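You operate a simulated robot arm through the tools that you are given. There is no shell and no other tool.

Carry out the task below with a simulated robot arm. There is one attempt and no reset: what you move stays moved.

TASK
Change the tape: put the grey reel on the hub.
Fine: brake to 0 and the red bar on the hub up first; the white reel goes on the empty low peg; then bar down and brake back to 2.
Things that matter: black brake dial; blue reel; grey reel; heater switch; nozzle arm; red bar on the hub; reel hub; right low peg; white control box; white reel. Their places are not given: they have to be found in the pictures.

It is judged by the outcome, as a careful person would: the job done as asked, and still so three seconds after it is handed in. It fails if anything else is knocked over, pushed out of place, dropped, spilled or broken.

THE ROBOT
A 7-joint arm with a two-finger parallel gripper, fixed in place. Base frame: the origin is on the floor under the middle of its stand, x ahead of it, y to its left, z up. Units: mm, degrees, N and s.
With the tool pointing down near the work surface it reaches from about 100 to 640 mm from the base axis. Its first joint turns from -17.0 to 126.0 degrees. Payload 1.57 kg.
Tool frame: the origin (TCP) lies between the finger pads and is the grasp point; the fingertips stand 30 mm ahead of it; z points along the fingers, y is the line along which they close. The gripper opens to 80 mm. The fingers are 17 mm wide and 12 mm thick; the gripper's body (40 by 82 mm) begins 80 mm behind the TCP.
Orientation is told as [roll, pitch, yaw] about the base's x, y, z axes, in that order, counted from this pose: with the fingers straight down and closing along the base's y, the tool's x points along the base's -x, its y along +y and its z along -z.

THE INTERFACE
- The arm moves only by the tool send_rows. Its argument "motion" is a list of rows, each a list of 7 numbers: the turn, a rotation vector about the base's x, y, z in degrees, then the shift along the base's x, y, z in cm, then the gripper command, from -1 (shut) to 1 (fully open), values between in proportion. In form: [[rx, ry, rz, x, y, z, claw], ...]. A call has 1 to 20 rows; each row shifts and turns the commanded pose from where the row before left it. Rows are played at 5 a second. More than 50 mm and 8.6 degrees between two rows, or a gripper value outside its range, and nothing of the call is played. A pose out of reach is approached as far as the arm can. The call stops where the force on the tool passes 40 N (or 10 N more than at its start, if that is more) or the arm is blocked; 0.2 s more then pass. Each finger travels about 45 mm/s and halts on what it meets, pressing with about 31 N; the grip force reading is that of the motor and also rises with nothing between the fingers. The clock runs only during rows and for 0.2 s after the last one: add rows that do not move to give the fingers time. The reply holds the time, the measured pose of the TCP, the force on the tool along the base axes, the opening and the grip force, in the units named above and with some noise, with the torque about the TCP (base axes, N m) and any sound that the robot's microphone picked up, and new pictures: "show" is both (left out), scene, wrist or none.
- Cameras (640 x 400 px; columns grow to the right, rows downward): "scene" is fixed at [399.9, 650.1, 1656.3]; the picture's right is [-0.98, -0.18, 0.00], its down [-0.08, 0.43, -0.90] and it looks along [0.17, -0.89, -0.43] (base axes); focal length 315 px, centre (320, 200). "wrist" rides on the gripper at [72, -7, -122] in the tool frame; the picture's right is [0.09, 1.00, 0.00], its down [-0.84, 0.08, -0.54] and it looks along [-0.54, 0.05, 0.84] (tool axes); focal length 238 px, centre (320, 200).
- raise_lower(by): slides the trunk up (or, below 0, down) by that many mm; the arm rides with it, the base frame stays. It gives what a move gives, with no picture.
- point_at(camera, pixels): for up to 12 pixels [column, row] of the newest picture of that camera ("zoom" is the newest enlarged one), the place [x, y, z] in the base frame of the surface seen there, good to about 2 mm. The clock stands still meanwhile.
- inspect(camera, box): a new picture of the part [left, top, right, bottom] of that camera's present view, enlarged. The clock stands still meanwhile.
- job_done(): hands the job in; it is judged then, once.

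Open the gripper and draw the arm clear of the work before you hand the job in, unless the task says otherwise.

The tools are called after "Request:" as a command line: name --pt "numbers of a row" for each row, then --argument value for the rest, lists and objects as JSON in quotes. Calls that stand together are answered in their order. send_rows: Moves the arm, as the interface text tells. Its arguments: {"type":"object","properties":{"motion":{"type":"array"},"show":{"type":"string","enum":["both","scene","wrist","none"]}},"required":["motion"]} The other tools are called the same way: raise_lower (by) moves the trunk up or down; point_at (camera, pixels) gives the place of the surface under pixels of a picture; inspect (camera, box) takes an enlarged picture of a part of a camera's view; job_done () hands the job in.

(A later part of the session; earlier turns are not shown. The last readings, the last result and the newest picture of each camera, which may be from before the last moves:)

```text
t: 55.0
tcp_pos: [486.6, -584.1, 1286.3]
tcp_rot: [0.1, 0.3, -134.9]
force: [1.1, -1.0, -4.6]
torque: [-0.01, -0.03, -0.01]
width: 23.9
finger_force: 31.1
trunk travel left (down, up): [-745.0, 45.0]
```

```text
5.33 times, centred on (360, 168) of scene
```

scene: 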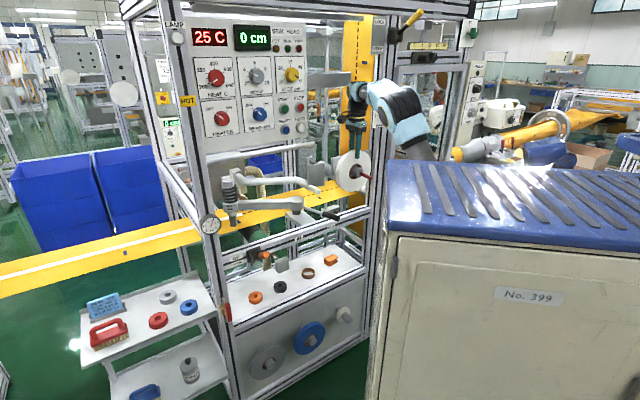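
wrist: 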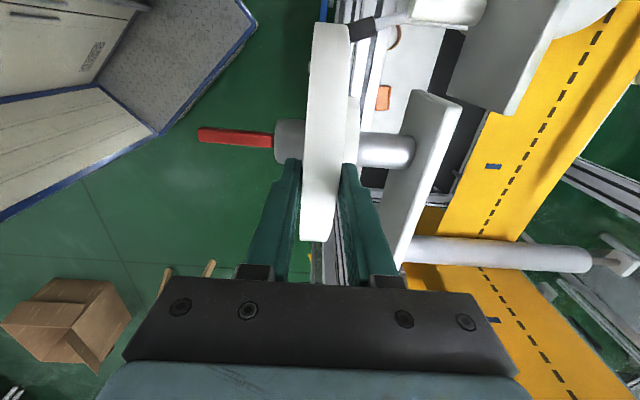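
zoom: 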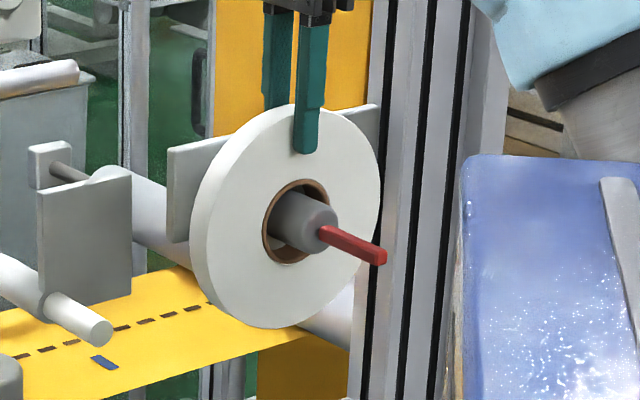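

The reel is lifted (about 4.6 N), with the bore centred on the hub. I draw it straight out along −d in 20 mm steps past the bar's end.

Request:
send_rows --pt "0 0 0 -1.06 1.06 0 -1" --pt "0 0 0 -1.06 1.06 0 -1" --pt "0 0 0 -1.06 1.06 0 -1" --pt "0 0 0 -1.06 1.06 0 -1" --pt "0 0 0 0 0 0 -1" --show "both"

Request:
inspect --camera "scene" --box '[325, 130, 395, 205]'

```text
t: 56.2
tcp_pos: [445.7, -539.7, 1285.5]
tcp_rot: [0.1, 0.4, -134.9]
force: [0.5, -1.1, -3.9]
torque: [0.0, 0.02, 0.01]
width: 23.5
finger_force: 30.8
trunk travel left (down, up): [-745.0, 45.0]
```

scene: 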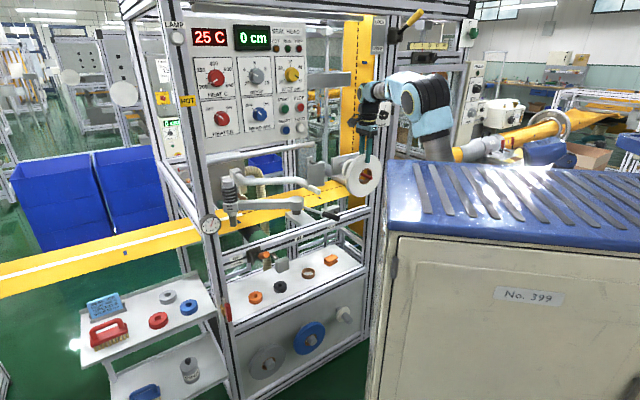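
wrist: 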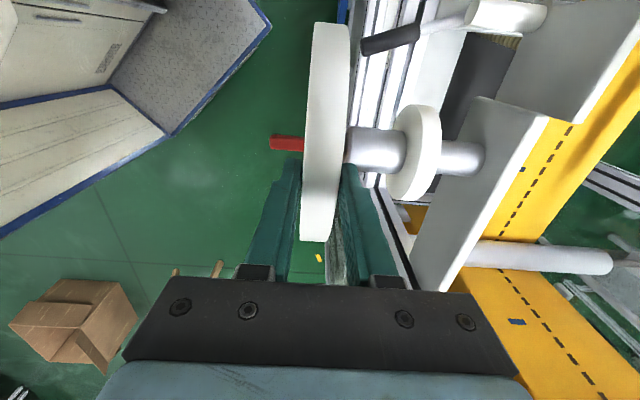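

```text
5.33 times, centred on (360, 168) of scene
```

zoom: 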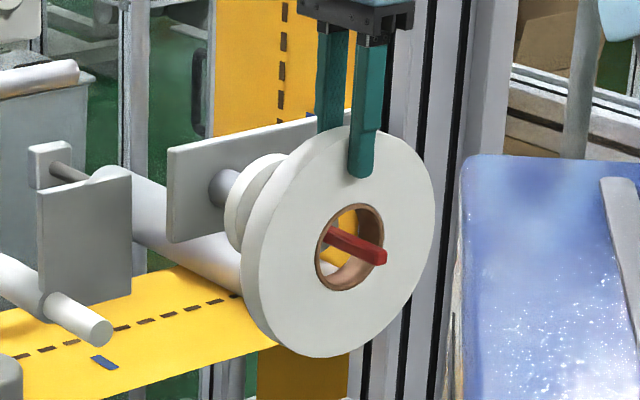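

The reel has cleared the hub barrel and the bar passes freely through the bore. Continuing out another 85 mm to clear the bar.

Request:
send_rows --pt "0 0 0 -1.2 1.2 0 -1" --pt "0 0 0 -1.2 1.2 0 -1" --pt "0 0 0 -1.2 1.2 0 -1" --pt "0 0 0 -1.2 1.2 0 -1" --pt "0 0 0 -1.2 1.2 0 -1" --pt "0 0 0 0 0 0 -1" --show "both"

Request:
inspect --camera "scene" --box '[325, 130, 395, 205]'

```text
t: 57.6
tcp_pos: [384.2, -480.1, 1284.6]
tcp_rot: [0.1, 0.2, -134.9]
force: [-0.5, 0.6, -4.3]
torque: [0.02, -0.02, 0.0]
width: 23.7
finger_force: 30.9
trunk travel left (down, up): [-745.0, 45.0]
```

scene: 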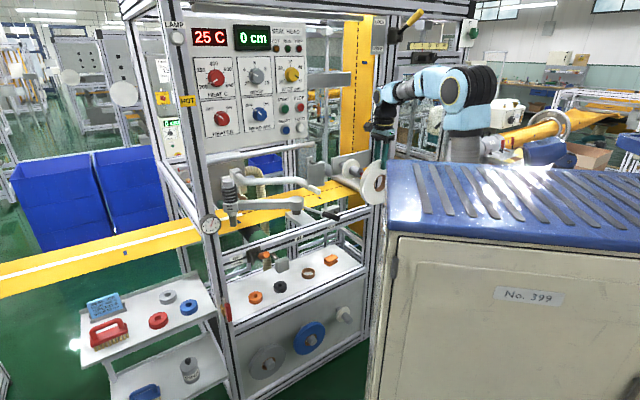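
wrist: 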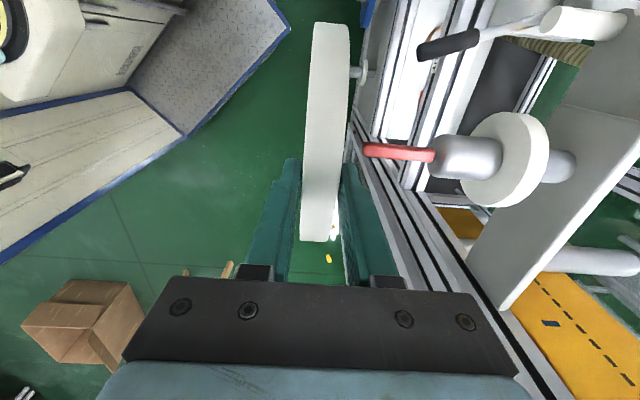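

```text
5.33 times, centred on (360, 168) of scene
```

zoom: 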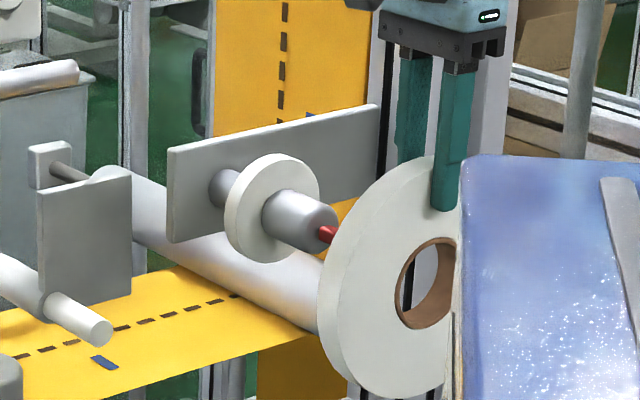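

The white reel is off the hub and free. Before lowering I check the stand's extents on the near side and measure the bare hub for later.

Request:
point_at --camera "wrist" --pixels '[[180, 130], [100, 160], [30, 200], [240, 60], [285, 25], [60, 110], [325, 235], [325, 30], [400, 152], [440, 158], [505, 120], [480, 150]]'

Request:
inspect --camera "scene" --box '[340, 155, 376, 185]'

Request:
point_at --camera "zoom" --pixels '[[300, 210], [330, 200], [350, 230], [310, 260], [345, 250], [330, 220], [230, 180], [270, 130], [250, 270], [360, 215]]'

```text
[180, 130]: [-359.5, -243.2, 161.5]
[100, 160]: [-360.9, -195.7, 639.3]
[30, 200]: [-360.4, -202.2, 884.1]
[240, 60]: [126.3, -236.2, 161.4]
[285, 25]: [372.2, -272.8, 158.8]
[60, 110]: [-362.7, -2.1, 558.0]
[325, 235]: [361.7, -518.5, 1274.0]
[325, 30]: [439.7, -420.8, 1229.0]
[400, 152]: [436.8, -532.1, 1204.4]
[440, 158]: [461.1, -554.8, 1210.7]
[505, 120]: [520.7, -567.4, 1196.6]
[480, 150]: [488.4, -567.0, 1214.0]
```

```text
13.33 times, centred on (358, 170) of scene
```

zoom: 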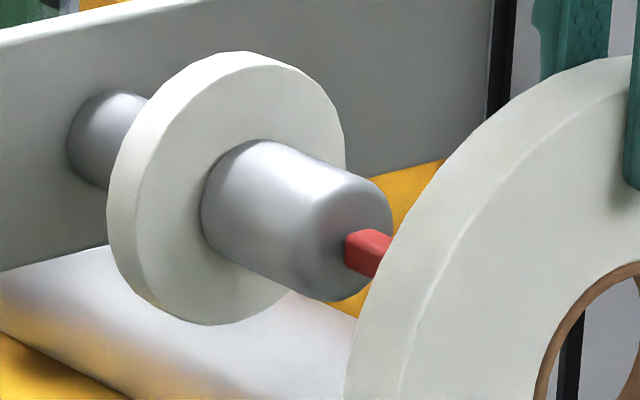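

```text
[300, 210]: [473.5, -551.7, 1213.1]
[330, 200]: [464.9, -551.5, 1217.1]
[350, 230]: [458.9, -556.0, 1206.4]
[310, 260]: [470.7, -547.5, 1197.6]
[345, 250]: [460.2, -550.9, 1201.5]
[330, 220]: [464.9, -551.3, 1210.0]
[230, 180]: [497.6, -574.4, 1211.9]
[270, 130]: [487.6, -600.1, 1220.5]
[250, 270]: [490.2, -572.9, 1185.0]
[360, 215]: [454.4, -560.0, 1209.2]
```

The robot's base plate lies at z≈160 and d<460, so there's room. I retreat to d≈560 so the hand clears the bar's end, then lower the trunk with the reel hanging.

Request:
send_rows --pt "0 0 0 -1.2 1.2 0 -1" --pt "0 0 0 -1.2 1.2 0 -1" --pt "0 0 0 -1.2 1.2 0 -1" --pt "0 0 0 0 0 0 -1" --show "none"

Request:
raise_lower --by -250

Request:
send_rows --pt "0 0 0 0 0 0 -1" --show "both"

```text
t: 58.6
tcp_pos: [348.9, -445.9, 1285.9]
tcp_rot: [0.1, 0.2, -134.9]
force: [0.7, 0.4, -4.5]
torque: [-0.01, 0.02, 0.04]
width: 23.4
finger_force: 30.8
trunk travel left (down, up): [-745.0, 45.0]
```

```text
t: 61.2
tcp_pos: [348.6, -445.2, 1036.4]
tcp_rot: [0.1, 0.3, -134.8]
force: [0.3, 0.7, -4.7]
torque: [0.0, -0.01, -0.03]
width: 23.5
finger_force: 30.8
trunk travel left (down, up): [-495.0, 295.0]
```

```text
t: 61.6
tcp_pos: [348.7, -445.4, 1036.8]
tcp_rot: [0.1, 0.3, -135.0]
force: [-0.1, -0.6, -5.7]
torque: [-0.02, 0.0, -0.01]
width: 23.5
finger_force: 30.6
trunk travel left (down, up): [-495.0, 295.0]
```

scene: 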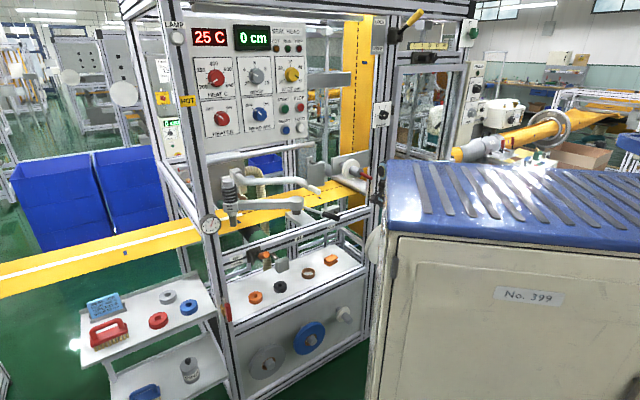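
wrist: 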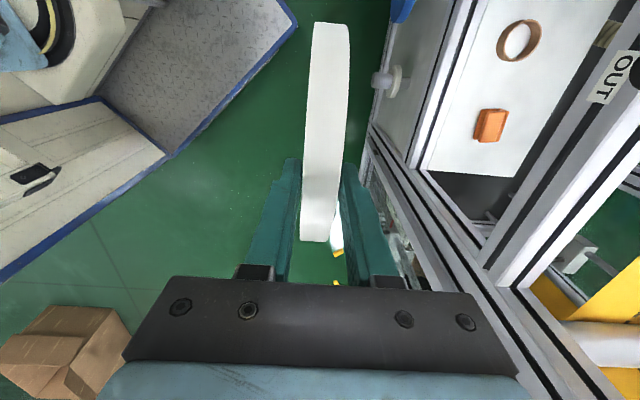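

Lowering fine; the low peg is visible at (390,78) in the wrist view. I continue down another 480 mm.

Request:
raise_lower --by -480

Request:
send_rows --pt "0 0 0 0 0 0 -1" --show "both"

Request:
inspect --camera "wrist" --box '[290, 20, 500, 260]'

```text
refused: -480 is not a number from -400 to 400
```

```text
t: 62.0
tcp_pos: [348.4, -445.9, 1036.2]
tcp_rot: [0.1, 0.3, -134.9]
force: [-0.3, -0.6, -3.8]
torque: [0.01, -0.02, 0.01]
width: 23.5
finger_force: 30.9
trunk travel left (down, up): [-495.0, 295.0]
```

scene: 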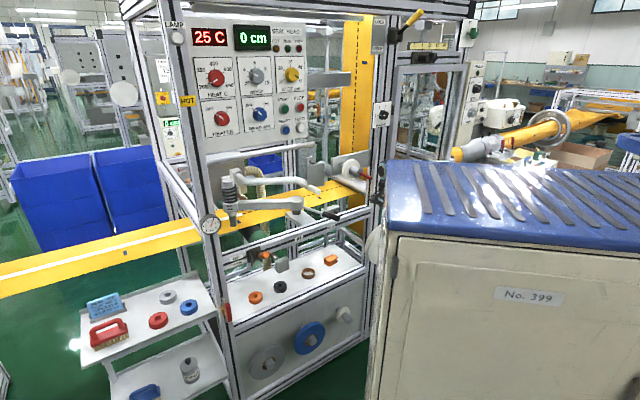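
wrist: 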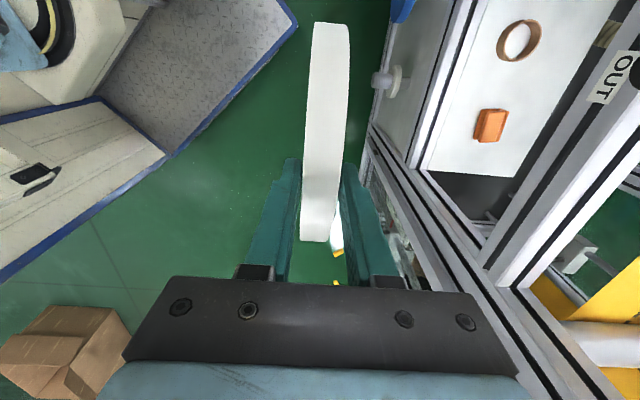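

```text
1.67 times, centred on (395, 140) of wrist
```

zoom: 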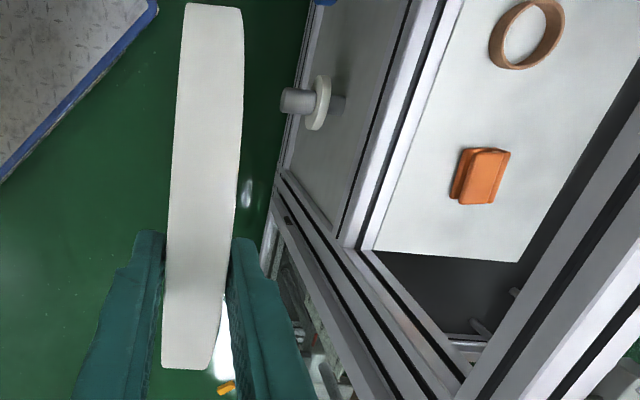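

The trunk moves at most 400 mm per call, so I split the remaining 480 mm into two lowers.

Request:
raise_lower --by -240

Request:
raise_lower --by -240

Request:
send_rows --pt "0 0 0 0 0 0 -1" --show "both"

Request:
inspect --camera "wrist" --box '[290, 20, 500, 260]'

```text
t: 64.5
tcp_pos: [349.2, -445.4, 795.1]
tcp_rot: [0.2, 0.3, -134.9]
force: [-0.3, 0.7, -3.7]
torque: [0.02, 0.02, 0.0]
width: 23.4
finger_force: 31.3
trunk travel left (down, up): [-255.0, 535.0]
```

```text
t: 67.0
tcp_pos: [349.1, -446.5, 556.8]
tcp_rot: [0.1, 0.4, -134.9]
force: [1.0, -0.4, -3.6]
torque: [-0.04, 0.03, -0.01]
width: 23.5
finger_force: 31.6
trunk travel left (down, up): [-15.0, 775.0]
```

```text
t: 67.4
tcp_pos: [348.8, -445.8, 557.4]
tcp_rot: [0.1, 0.2, -135.0]
force: [0.3, 0.5, -4.1]
torque: [0.0, -0.01, -0.03]
width: 23.8
finger_force: 31.2
trunk travel left (down, up): [-15.0, 775.0]
```

scene: 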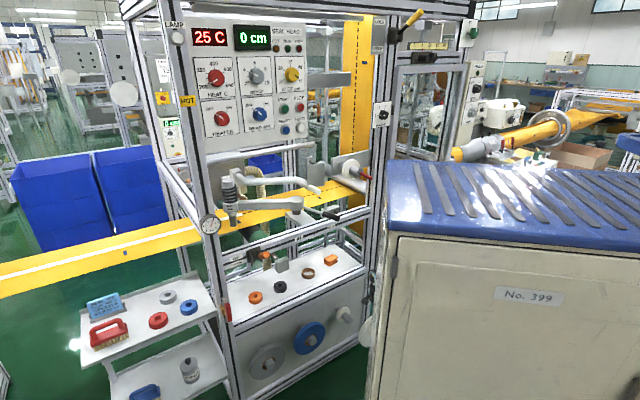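
wrist: 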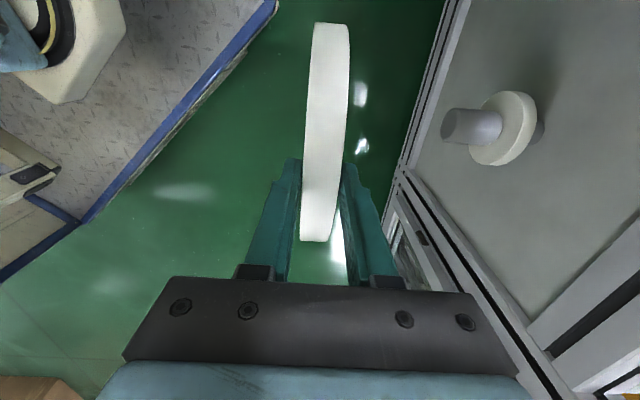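

```text
1.67 times, centred on (395, 140) of wrist
```

zoom: 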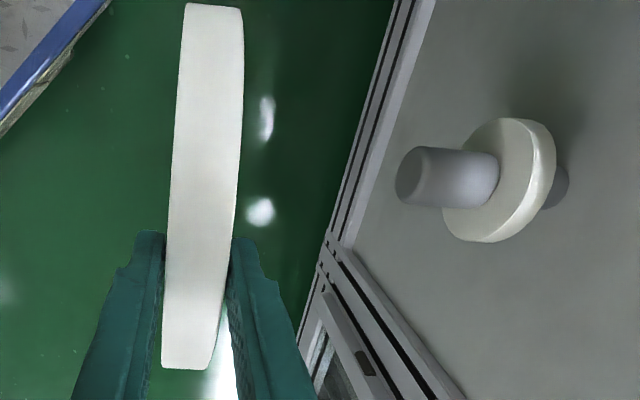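

The low peg is clearly seen at (475,125). I take precise points on it from this view.

Request:
inspect --camera "wrist" --box '[430, 70, 550, 190]'

Request:
point_at --camera "zoom" --pixels '[[60, 180], [100, 180], [150, 140], [150, 180], [150, 220], [100, 150], [100, 220], [80, 190], [200, 140], [300, 90], [340, 200], [220, 300]]'

```text
3.33 times, centred on (490, 130) of wrist
```

zoom: 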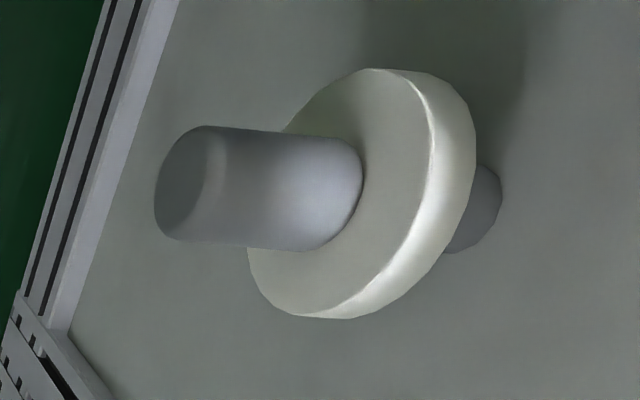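

```text
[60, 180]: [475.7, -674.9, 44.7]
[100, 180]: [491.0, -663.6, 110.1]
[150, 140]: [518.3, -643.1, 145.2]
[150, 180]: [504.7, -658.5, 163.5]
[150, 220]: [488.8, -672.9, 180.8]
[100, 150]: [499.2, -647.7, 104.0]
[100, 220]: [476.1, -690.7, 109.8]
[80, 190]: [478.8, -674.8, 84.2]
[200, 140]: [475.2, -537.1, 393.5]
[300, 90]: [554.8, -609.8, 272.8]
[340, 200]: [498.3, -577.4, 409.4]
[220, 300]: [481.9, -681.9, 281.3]
```

Most of those pixels missed the peg; I sample on its barrel and tip.

Request:
point_at --camera "zoom" --pixels '[[260, 138], [260, 155], [260, 175], [260, 195], [260, 215], [260, 238], [180, 170], [185, 210], [310, 150], [310, 195], [310, 238], [430, 100]]'

```text
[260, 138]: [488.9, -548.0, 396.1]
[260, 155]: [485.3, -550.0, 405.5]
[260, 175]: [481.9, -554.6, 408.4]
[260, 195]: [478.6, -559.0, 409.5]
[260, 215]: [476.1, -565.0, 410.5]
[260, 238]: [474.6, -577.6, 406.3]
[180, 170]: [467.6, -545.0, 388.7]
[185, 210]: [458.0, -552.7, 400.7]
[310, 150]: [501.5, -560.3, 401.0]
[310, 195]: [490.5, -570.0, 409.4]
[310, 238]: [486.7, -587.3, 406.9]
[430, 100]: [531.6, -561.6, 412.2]
```

Peg fit: centre s≈-60, z≈391, radius 19, tip at d≈715. I bring the reel in front of it (TCP s −60, z 480, d 660), reel's back still 40 mm short of the tip.

Request:
send_rows --pt "0 0 0 2.51 -2.11 -2.58 -1" --pt "0 0 0 2.51 -2.11 -2.58 -1" --pt "0 0 0 2.51 -2.11 -2.58 -1" --pt "0 0 0 0 0 0 -1" --pt "0 0 0 0 0 0 -1" --show "both"

Request:
inspect --camera "scene" --box '[320, 280, 390, 350]'

```text
t: 68.6
tcp_pos: [423.6, -507.0, 479.2]
tcp_rot: [0.1, 0.2, -134.9]
force: [0.3, -0.1, -4.3]
torque: [0.0, 0.01, 0.0]
width: 23.6
finger_force: 31.4
trunk travel left (down, up): [-15.0, 775.0]
```

scene: 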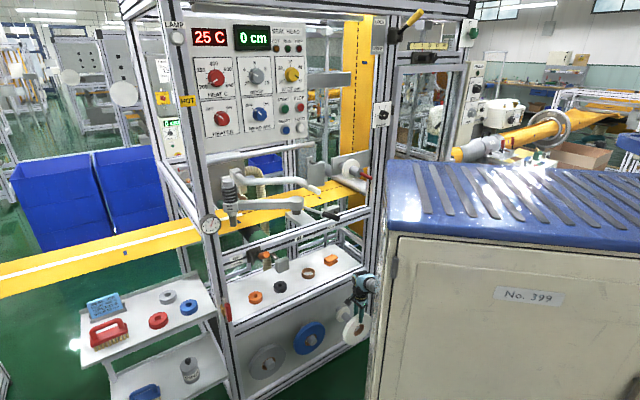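
wrist: 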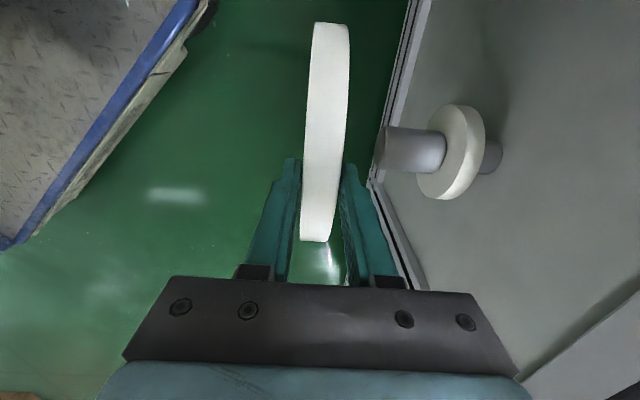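

```text
5.71 times, centred on (355, 315) of scene
```

zoom: 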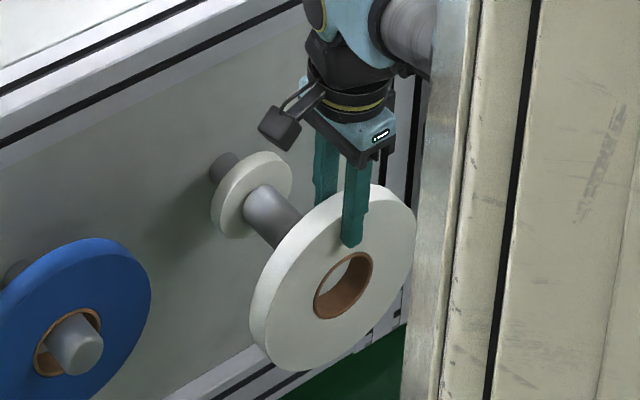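

Reel and peg are both visible. I measure the bore ring of the held reel in the zoom to confirm its centre.

Request:
point_at --camera "zoom" --pixels '[[316, 302], [369, 262], [331, 317], [355, 253], [333, 270], [290, 310], [390, 230], [330, 350], [345, 315], [372, 275]]'

Request:
inspect --camera "scene" --box '[340, 310, 372, 345]'

```text
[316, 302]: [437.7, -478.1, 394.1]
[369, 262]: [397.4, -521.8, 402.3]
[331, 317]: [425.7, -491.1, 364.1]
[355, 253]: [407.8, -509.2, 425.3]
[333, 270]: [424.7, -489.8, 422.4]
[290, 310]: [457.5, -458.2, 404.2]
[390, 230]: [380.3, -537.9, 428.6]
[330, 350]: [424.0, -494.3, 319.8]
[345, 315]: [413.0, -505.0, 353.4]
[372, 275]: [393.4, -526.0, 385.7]
```

```text
11.43 times, centred on (356, 328) of scene
```

zoom: 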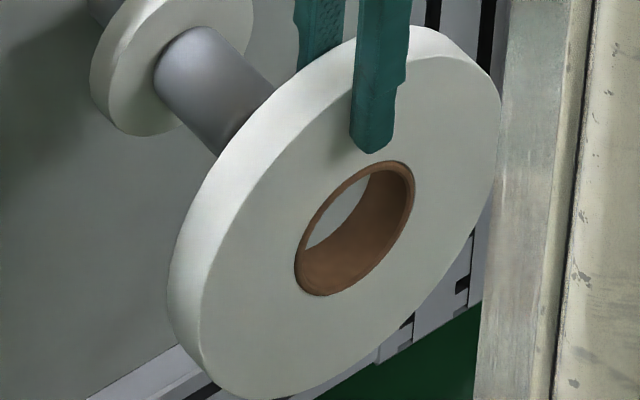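

Measured bore centre ≈ (s −59, z 393), matching the peg within 2 mm. I push the reel forward 60 mm to begin threading it on the peg.

Request:
send_rows --pt "0 0 0 1.06 -1.06 0 -1" --pt "0 0 0 1.06 -1.06 0 -1" --pt "0 0 0 1.06 -1.06 -0.1 -1" --pt "0 0 0 1.06 -1.06 0 -1" --pt "0 0 0 0 0 0 -1" --show "both"

Request:
inspect --camera "scene" --box '[325, 290, 375, 340]'

```text
t: 69.8
tcp_pos: [466.4, -550.5, 479.0]
tcp_rot: [0.1, 0.3, -135.0]
force: [0.1, 0.2, -4.5]
torque: [0.04, -0.02, 0.01]
width: 23.7
finger_force: 31.6
trunk travel left (down, up): [-15.0, 775.0]
```

scene: 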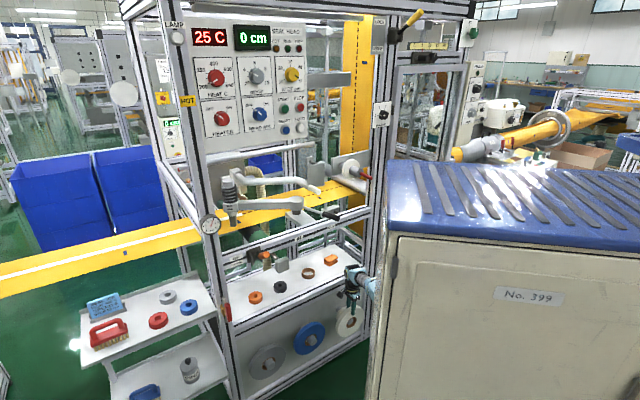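
wrist: 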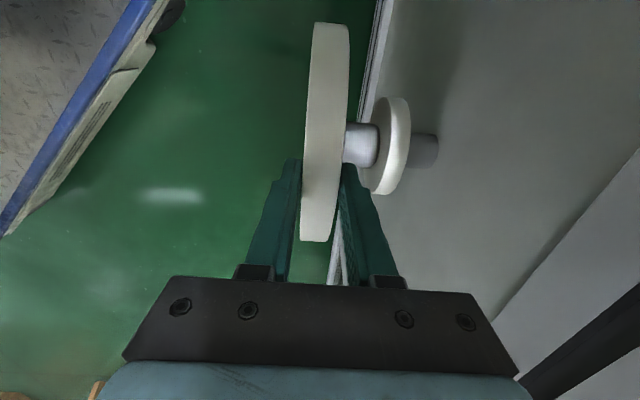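

```text
8.00 times, centred on (350, 315) of scene
```

zoom: 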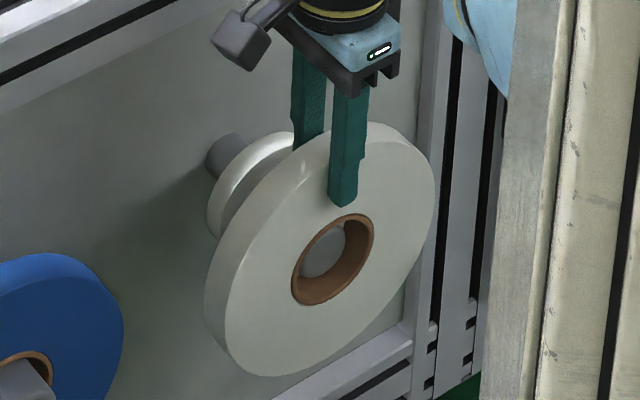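

The peg tip is inside the bore with no contact force. I continue 36 mm to the flange.

Request:
send_rows --pt "0 0 0 0.85 -0.85 0 -1" --pt "0 0 0 0.85 -0.85 0 -1" --pt "0 0 0 0.8 -0.8 0 -1" --pt "0 0 0 0 0 0 -1" --show "both"

Request:
inspect --camera "scene" --box '[325, 290, 375, 340]'

Request:
inspect --camera "wrist" --box '[260, 60, 440, 240]'

```text
t: 70.8
tcp_pos: [491.9, -575.7, 479.0]
tcp_rot: [0.0, 0.3, -135.0]
force: [0.0, 0.3, -3.3]
torque: [-0.03, 0.01, -0.03]
width: 23.8
finger_force: 30.7
trunk travel left (down, up): [-15.0, 775.0]
```

scene: 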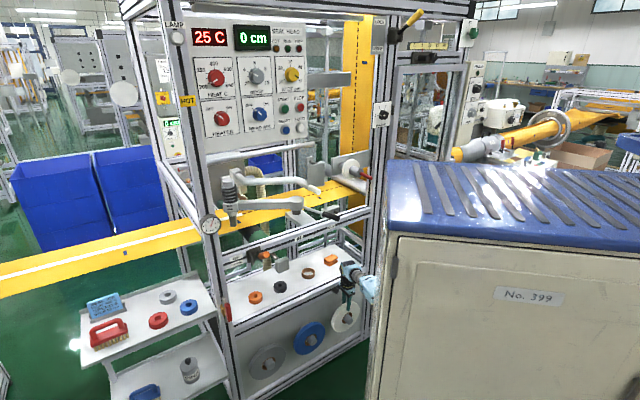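
wrist: 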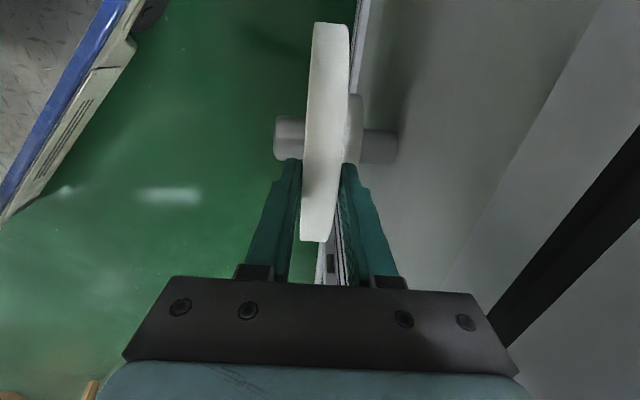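

```text
8.00 times, centred on (350, 315) of scene
```

zoom: 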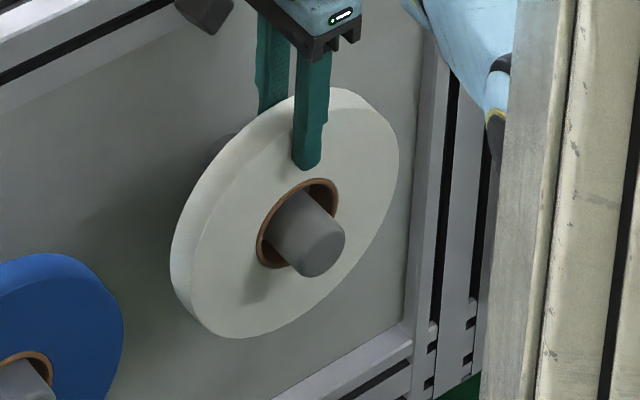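

```text
2.22 times, centred on (350, 150) of wrist
```

zoom: 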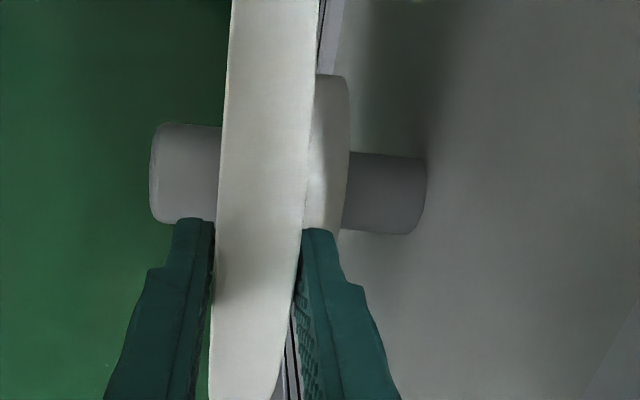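

The reel is on the peg (d≈755), nearly at the flange. I nudge 2.5 mm further, then lower it until it rests on the peg.

Request:
send_rows --pt "0 0 0 0.1 -0.1 0 -1" --pt "0 0 0 0.08 -0.08 0 -1" --pt "0 0 0 0 0 -0.3 -1" --pt "0 0 0 0 0 -0.3 -1" --pt "0 0 0 0 0 0 -1" --show "none"

```text
t: 72.0
tcp_pos: [493.0, -577.8, 471.8]
tcp_rot: [0.1, 0.3, -134.8]
force: [-0.1, -1.1, -4.0]
torque: [-0.02, 0.02, 0.02]
width: 23.4
finger_force: 30.9
trunk travel left (down, up): [-15.0, 775.0]
```

Not resting yet (still −4 N). I lower in 1 mm steps.

Request:
send_rows --pt "0 0 0 0 0 -0.1 -1" --pt "0 0 0 0 0 -0.1 -1" --pt "0 0 0 0 0 0 -1" --show "none"

```text
t: 72.8
tcp_pos: [493.4, -578.3, 469.8]
tcp_rot: [0.1, 0.3, -135.0]
force: [0.1, 0.2, -3.9]
torque: [-0.03, 0.01, 0.03]
width: 23.5
finger_force: 31.7
trunk travel left (down, up): [-15.0, 775.0]
```

Request:
send_rows --pt "0 0 0 0 0 -0.1 -1" --pt "0 0 0 0 0 -0.1 -1" --pt "0 0 0 0 0 0 -1" --show "none"

Request:
inspect --camera "scene" --box '[325, 290, 375, 340]'

```text
t: 73.6
tcp_pos: [492.6, -577.5, 468.4]
tcp_rot: [0.2, 0.3, -134.9]
force: [-0.5, -0.3, -4.5]
torque: [-0.01, 0.01, 0.01]
width: 23.7
finger_force: 31.0
trunk travel left (down, up): [-15.0, 775.0]
```

```text
8.00 times, centred on (350, 315) of scene
```

zoom: 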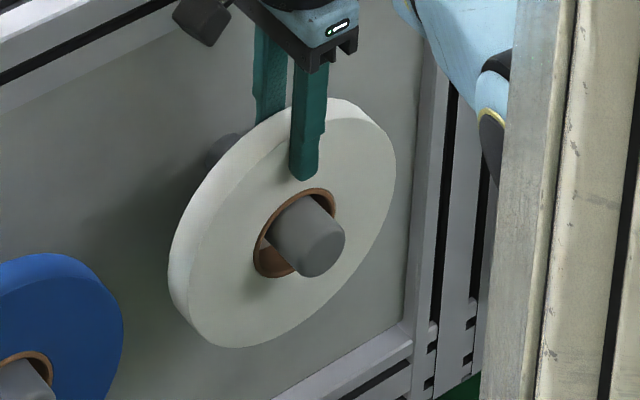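

The bore's upper edge is almost down on the peg. Two more millimetres.

Request:
send_rows --pt "0 0 0 0 0 -0.1 -1" --pt "0 0 0 0 0 -0.1 -1" --pt "0 0 0 0 0 0 -1" --show "none"

```text
t: 74.4
tcp_pos: [493.5, -578.7, 467.4]
tcp_rot: [0.2, 0.5, -134.9]
force: [1.0, 5.8, 11.8]
torque: [0.29, 0.0, 0.02]
width: 23.7
finger_force: 30.9
trunk travel left (down, up): [-15.0, 775.0]
```

It now rests on the peg (+12 N). I relieve 1 mm, open the fingers, and check.

Request:
send_rows --pt "0 0 0 0 0 0.1 -1" --pt "0 0 0 0 0 0 0.2" --pt "0 0 0 0 0 0 0.4" --pt "0 0 0 0 0 0 0.5" --pt "0 0 0 0 0 0 0.5" --show "both"

Request:
inspect --camera "scene" --box '[325, 290, 375, 340]'

```text
t: 75.6
tcp_pos: [494.8, -578.4, 467.2]
tcp_rot: [0.0, 0.3, -134.9]
force: [0.4, 0.6, 1.1]
torque: [0.03, 0.02, -0.01]
width: 60.0
finger_force: 0.1
trunk travel left (down, up): [-15.0, 775.0]
```

scene: 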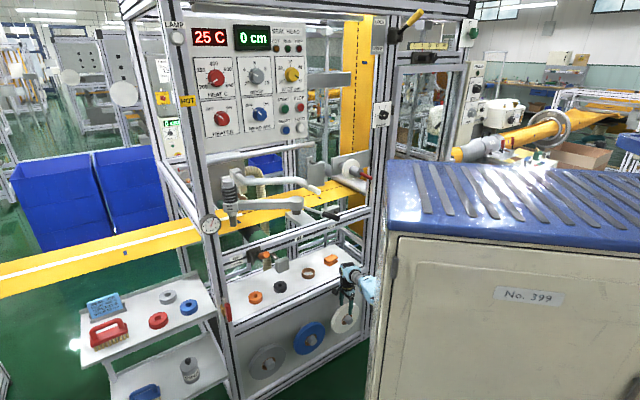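
wrist: 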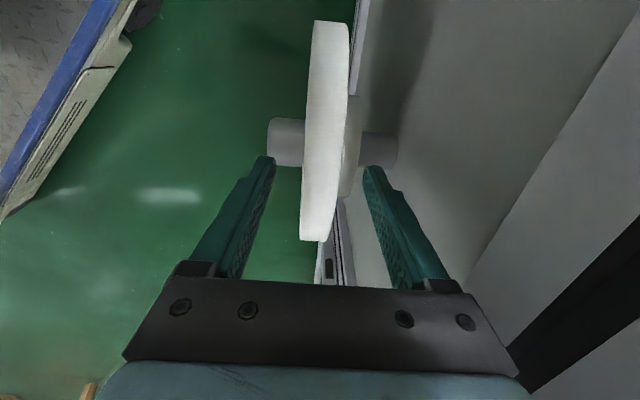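

```text
8.00 times, centred on (350, 315) of scene
```

zoom: 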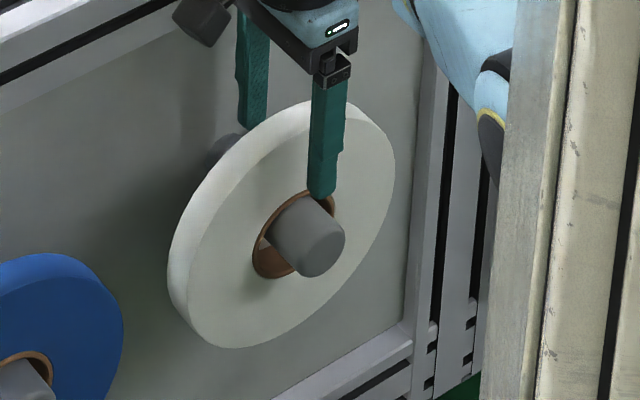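

The white reel sits on the right low peg. I withdraw straight up, then back; meanwhile I check where the cart at the left stands.

Request:
send_rows --pt "0 0 0 0 0 2 0.5" --pt "0 0 0 0 0 2.5 0.5" --pt "0 0 0 0 0 3.5 0.5" --pt "0 0 0 -2 2 0 0.5" --pt "0 0 0 -2.5 2.5 0 0.5" --pt "0 0 0 -3 3 0 0.5" --pt "0 0 0 -2 2 0 0.5" --pt "0 0 0 0 0 0 0.5" --show "both"

Request:
point_at --camera "scene" --pixels '[[210, 300], [205, 345], [185, 280], [150, 300], [225, 385], [85, 320], [227, 310], [270, 355], [345, 315], [310, 335]]'

Request:
inspect --camera "scene" --box '[230, 285, 390, 395]'

```text
t: 77.4
tcp_pos: [397.9, -482.3, 546.3]
tcp_rot: [0.1, 0.3, -134.9]
force: [0.1, 0.4, 0.7]
torque: [0.0, -0.06, -0.03]
width: 60.2
finger_force: 0.1
trunk travel left (down, up): [-15.0, 775.0]
```

scene: 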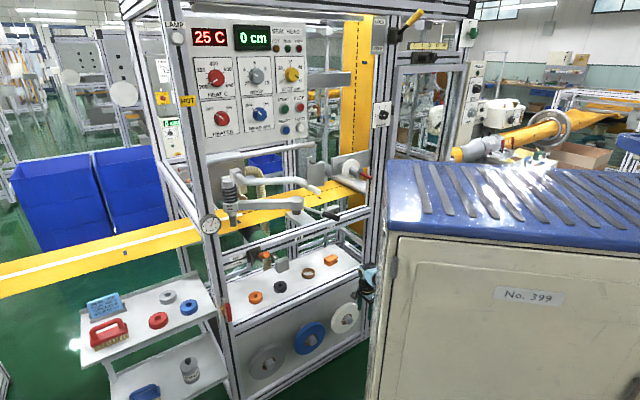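
wrist: 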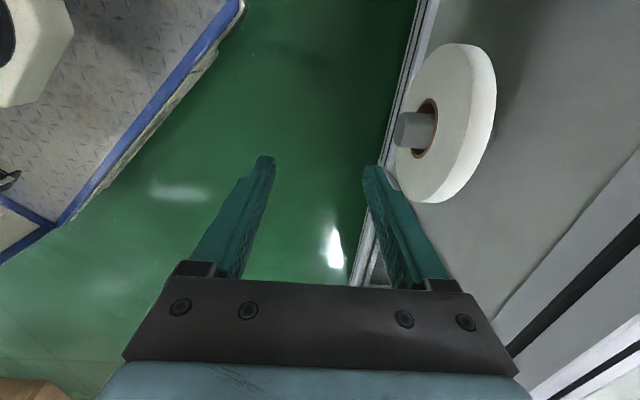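

```text
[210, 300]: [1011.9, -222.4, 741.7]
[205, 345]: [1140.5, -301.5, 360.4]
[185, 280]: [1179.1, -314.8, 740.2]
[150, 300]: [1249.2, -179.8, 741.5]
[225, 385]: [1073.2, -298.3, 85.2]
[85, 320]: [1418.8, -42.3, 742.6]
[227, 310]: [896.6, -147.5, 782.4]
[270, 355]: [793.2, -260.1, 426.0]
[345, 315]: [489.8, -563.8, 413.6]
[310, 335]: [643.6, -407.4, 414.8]
```

```text
3.64 times, centred on (310, 340) of scene
```

zoom: 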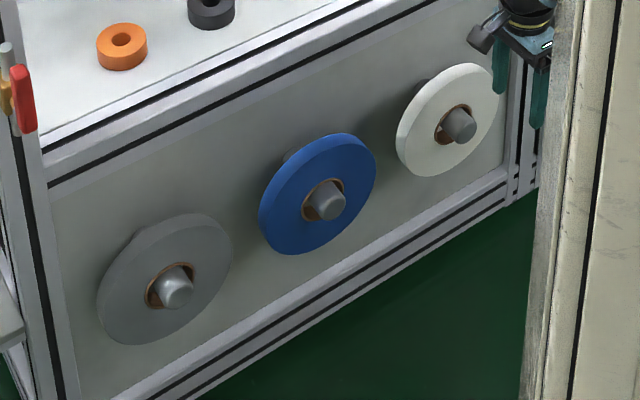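

All three low reels look right. Now I move along the front (d≈622) toward the grey reel while tilting the tool 45° about the d axis, so it points down toward +s.

Request:
send_rows --pt "3.536 -3.536 0 2.73 2.73 -0.62 0.5" --pt "3.536 -3.536 0 2.73 2.73 -0.62 0.5" --pt "3.536 -3.536 0 2.73 2.73 -0.62 0.5" --pt "3.536 -3.536 0 2.73 2.73 -0.62 0.5" --pt "3.536 -3.536 0 2.73 2.73 -0.62 0.5" --pt "3.536 -3.536 0 2.73 2.73 -0.62 0.5" --pt "3.536 -3.536 0 2.73 2.73 -0.62 0.5" --pt "3.536 -3.536 0 2.73 2.73 -0.62 0.5" --pt "3.536 -3.536 0 2.73 2.73 -0.62 0.5" --pt "0 0 0 0 0 0 0.5" --show "both"

```text
t: 79.6
tcp_pos: [643.8, -236.3, 493.4]
tcp_rot: [0.2, 45.4, -134.8]
force: [-0.3, -0.1, 0.3]
torque: [0.01, -0.03, -0.02]
width: 60.1
finger_force: 0.1
trunk travel left (down, up): [-15.0, 775.0]
```

scene: 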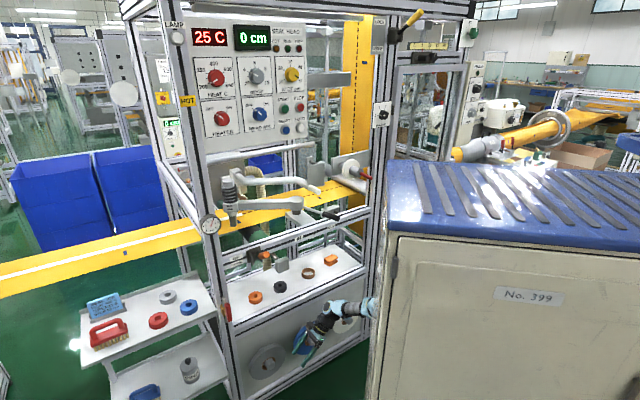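
wrist: 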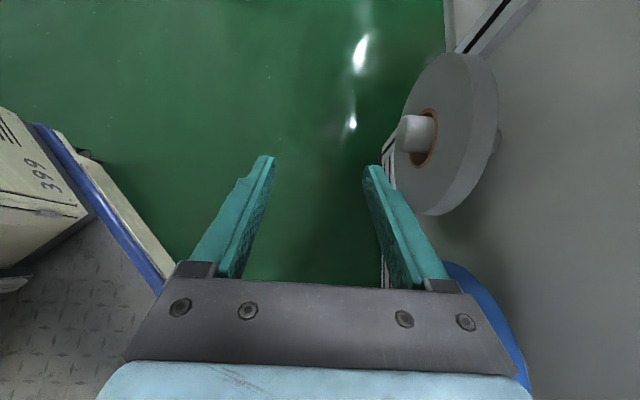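

The tilt is 45° and the grey reel is seen at (440,135). I zoom in and measure its ring, rim and peg.

Request:
inspect --camera "wrist" --box '[370, 40, 530, 230]'

Request:
point_at --camera "zoom" --pixels '[[215, 190], [230, 170], [240, 210], [200, 200], [245, 155], [245, 235], [280, 100], [280, 300], [230, 280], [380, 200], [350, 300], [400, 120]]'

```text
2.11 times, centred on (450, 135) of wrist
```

zoom: 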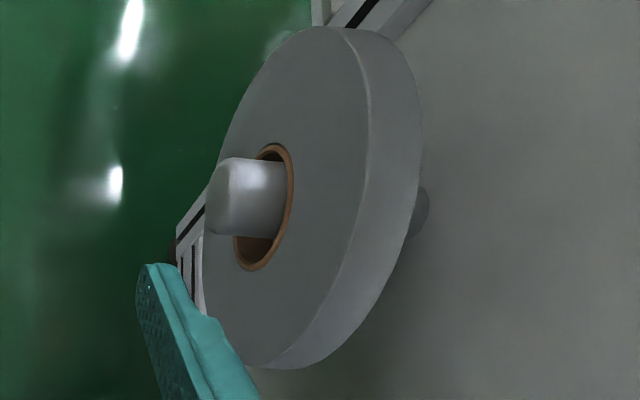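

```text
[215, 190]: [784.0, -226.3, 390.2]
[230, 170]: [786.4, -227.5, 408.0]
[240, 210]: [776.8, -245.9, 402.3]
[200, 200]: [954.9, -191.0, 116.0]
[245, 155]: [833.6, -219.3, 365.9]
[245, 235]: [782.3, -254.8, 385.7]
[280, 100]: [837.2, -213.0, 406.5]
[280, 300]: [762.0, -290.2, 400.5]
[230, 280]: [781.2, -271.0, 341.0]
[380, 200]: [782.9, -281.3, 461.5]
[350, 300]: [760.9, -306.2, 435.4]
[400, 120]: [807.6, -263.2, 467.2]
```

Grey reel centre ≈ (s 391.5, z 382.5), R≈86.5, same d as the white one. I move in to d=757 at the backed-off point (s 288, z 486), then look.

Request:
send_rows --pt "0 0 0 2.386 -2.386 -0.19 0.5" --pt "0 0 0 2.386 -2.386 -0.19 0.5" --pt "0 0 0 2.386 -2.386 -0.19 0.5" --pt "0 0 0 2.386 -2.386 -0.19 0.5" --pt "0 0 0 0 0 0 0.5" --show "both"

Request:
inspect --camera "wrist" --box '[230, 20, 430, 220]'

Request:
inspect --camera "scene" --box '[230, 285, 390, 395]'

```text
t: 80.8
tcp_pos: [740.2, -334.6, 482.0]
tcp_rot: [0.3, 45.3, -134.8]
force: [-0.6, -0.5, -0.5]
torque: [-0.02, -0.03, -0.04]
width: 60.3
finger_force: 0.0
trunk travel left (down, up): [-15.0, 775.0]
```

scene: 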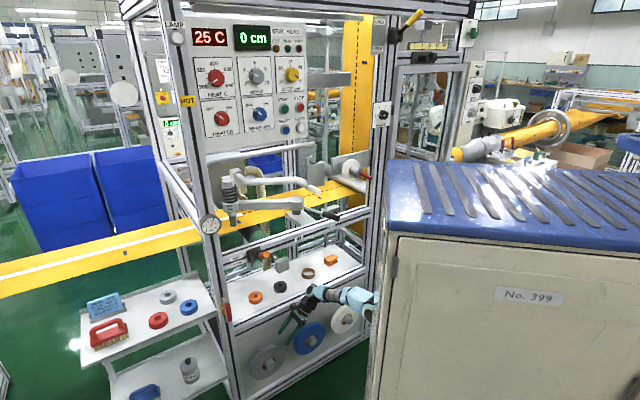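
wrist: 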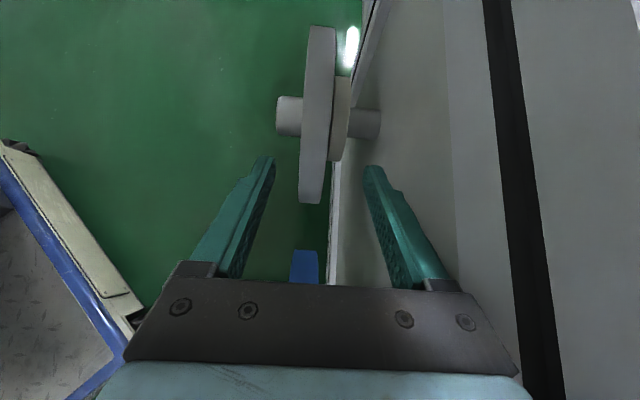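

```text
2.00 times, centred on (330, 120) of wrist
```

zoom: 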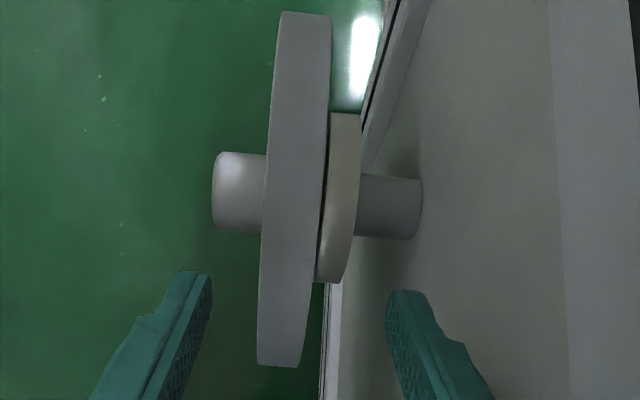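

```text
3.64 times, centred on (310, 340) of scene
```

zoom: 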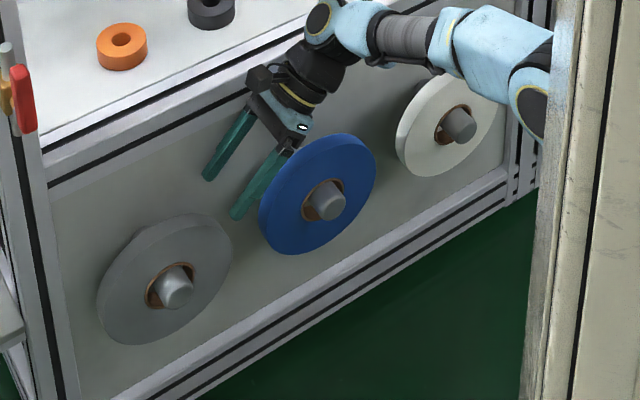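

The hand is aligned, 2–3 mm deep in d; I correct that and advance along the tool axis onto the rim (TCP s≈331, z≈443).

Request:
send_rows --pt "0 0 0 0.97 1.1 -1.27 0.5" --pt "0 0 0 0.97 1.1 -1.27 0.5" --pt "0 0 0 0.97 1.1 -1.27 0.5" --pt "0 0 0 0 0 0 0.5" --pt "0 0 0 0 0 0 0.5" --show "both"

Request:
inspect --camera "wrist" --box '[230, 20, 430, 220]'

Request:
inspect --camera "scene" --box '[230, 305, 340, 385]'

```text
t: 82.0
tcp_pos: [768.4, -299.8, 444.6]
tcp_rot: [0.4, 45.5, -134.7]
force: [-0.7, 0.1, -0.6]
torque: [0.02, 0.0, -0.01]
width: 60.0
finger_force: 0.0
trunk travel left (down, up): [-15.0, 775.0]
```

scene: 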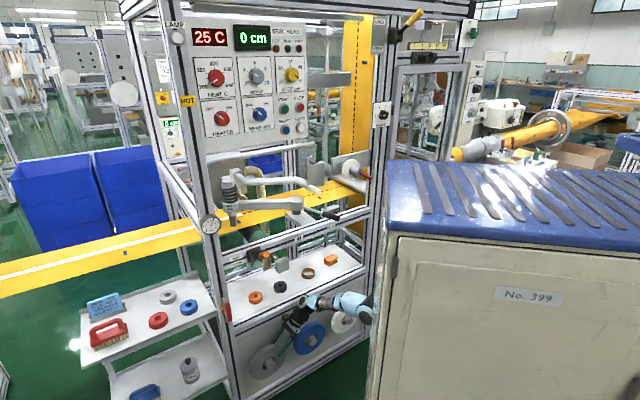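
wrist: 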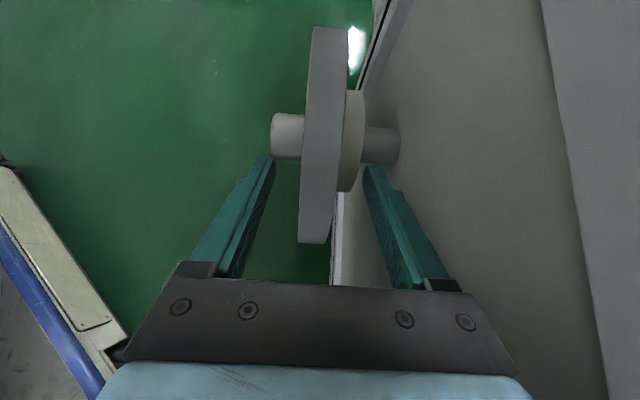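

```text
2.00 times, centred on (330, 120) of wrist
```

zoom: 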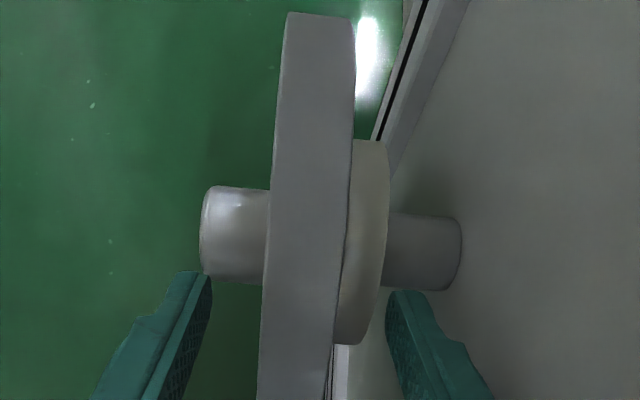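

```text
5.00 times, centred on (285, 345) of scene
```

zoom: 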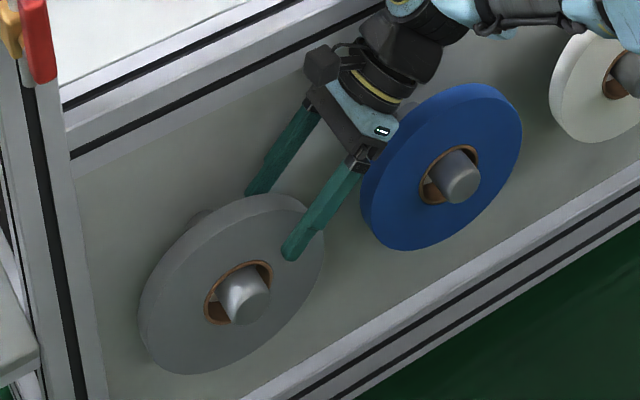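

Fingers straddle the grey rim's upper right side, clear of the flange and the blue reel. I shift 1.5 mm deeper and close.

Request:
send_rows --pt "0 0 0 0.1 -0.1 0 0.5" --pt "0 0 0 0 0 0 -1" --pt "0 0 0 0 0 0 -1" --pt "0 0 0 0 0 0 -1" --pt "0 0 0 0 0 0 -1" --pt "0 0 0 0 0 0 -1" --show "wrist"

```text
t: 83.4
tcp_pos: [769.2, -301.8, 444.5]
tcp_rot: [0.4, 45.5, -134.9]
force: [-2.3, 1.4, 1.2]
torque: [0.14, 0.07, 0.12]
width: 23.7
finger_force: 30.9
trunk travel left (down, up): [-15.0, 775.0]
```

wrist: 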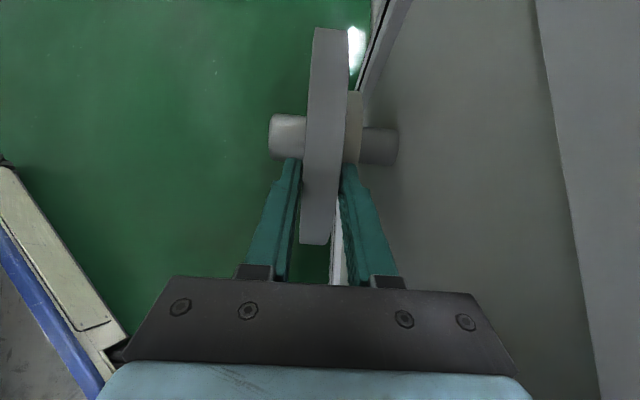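

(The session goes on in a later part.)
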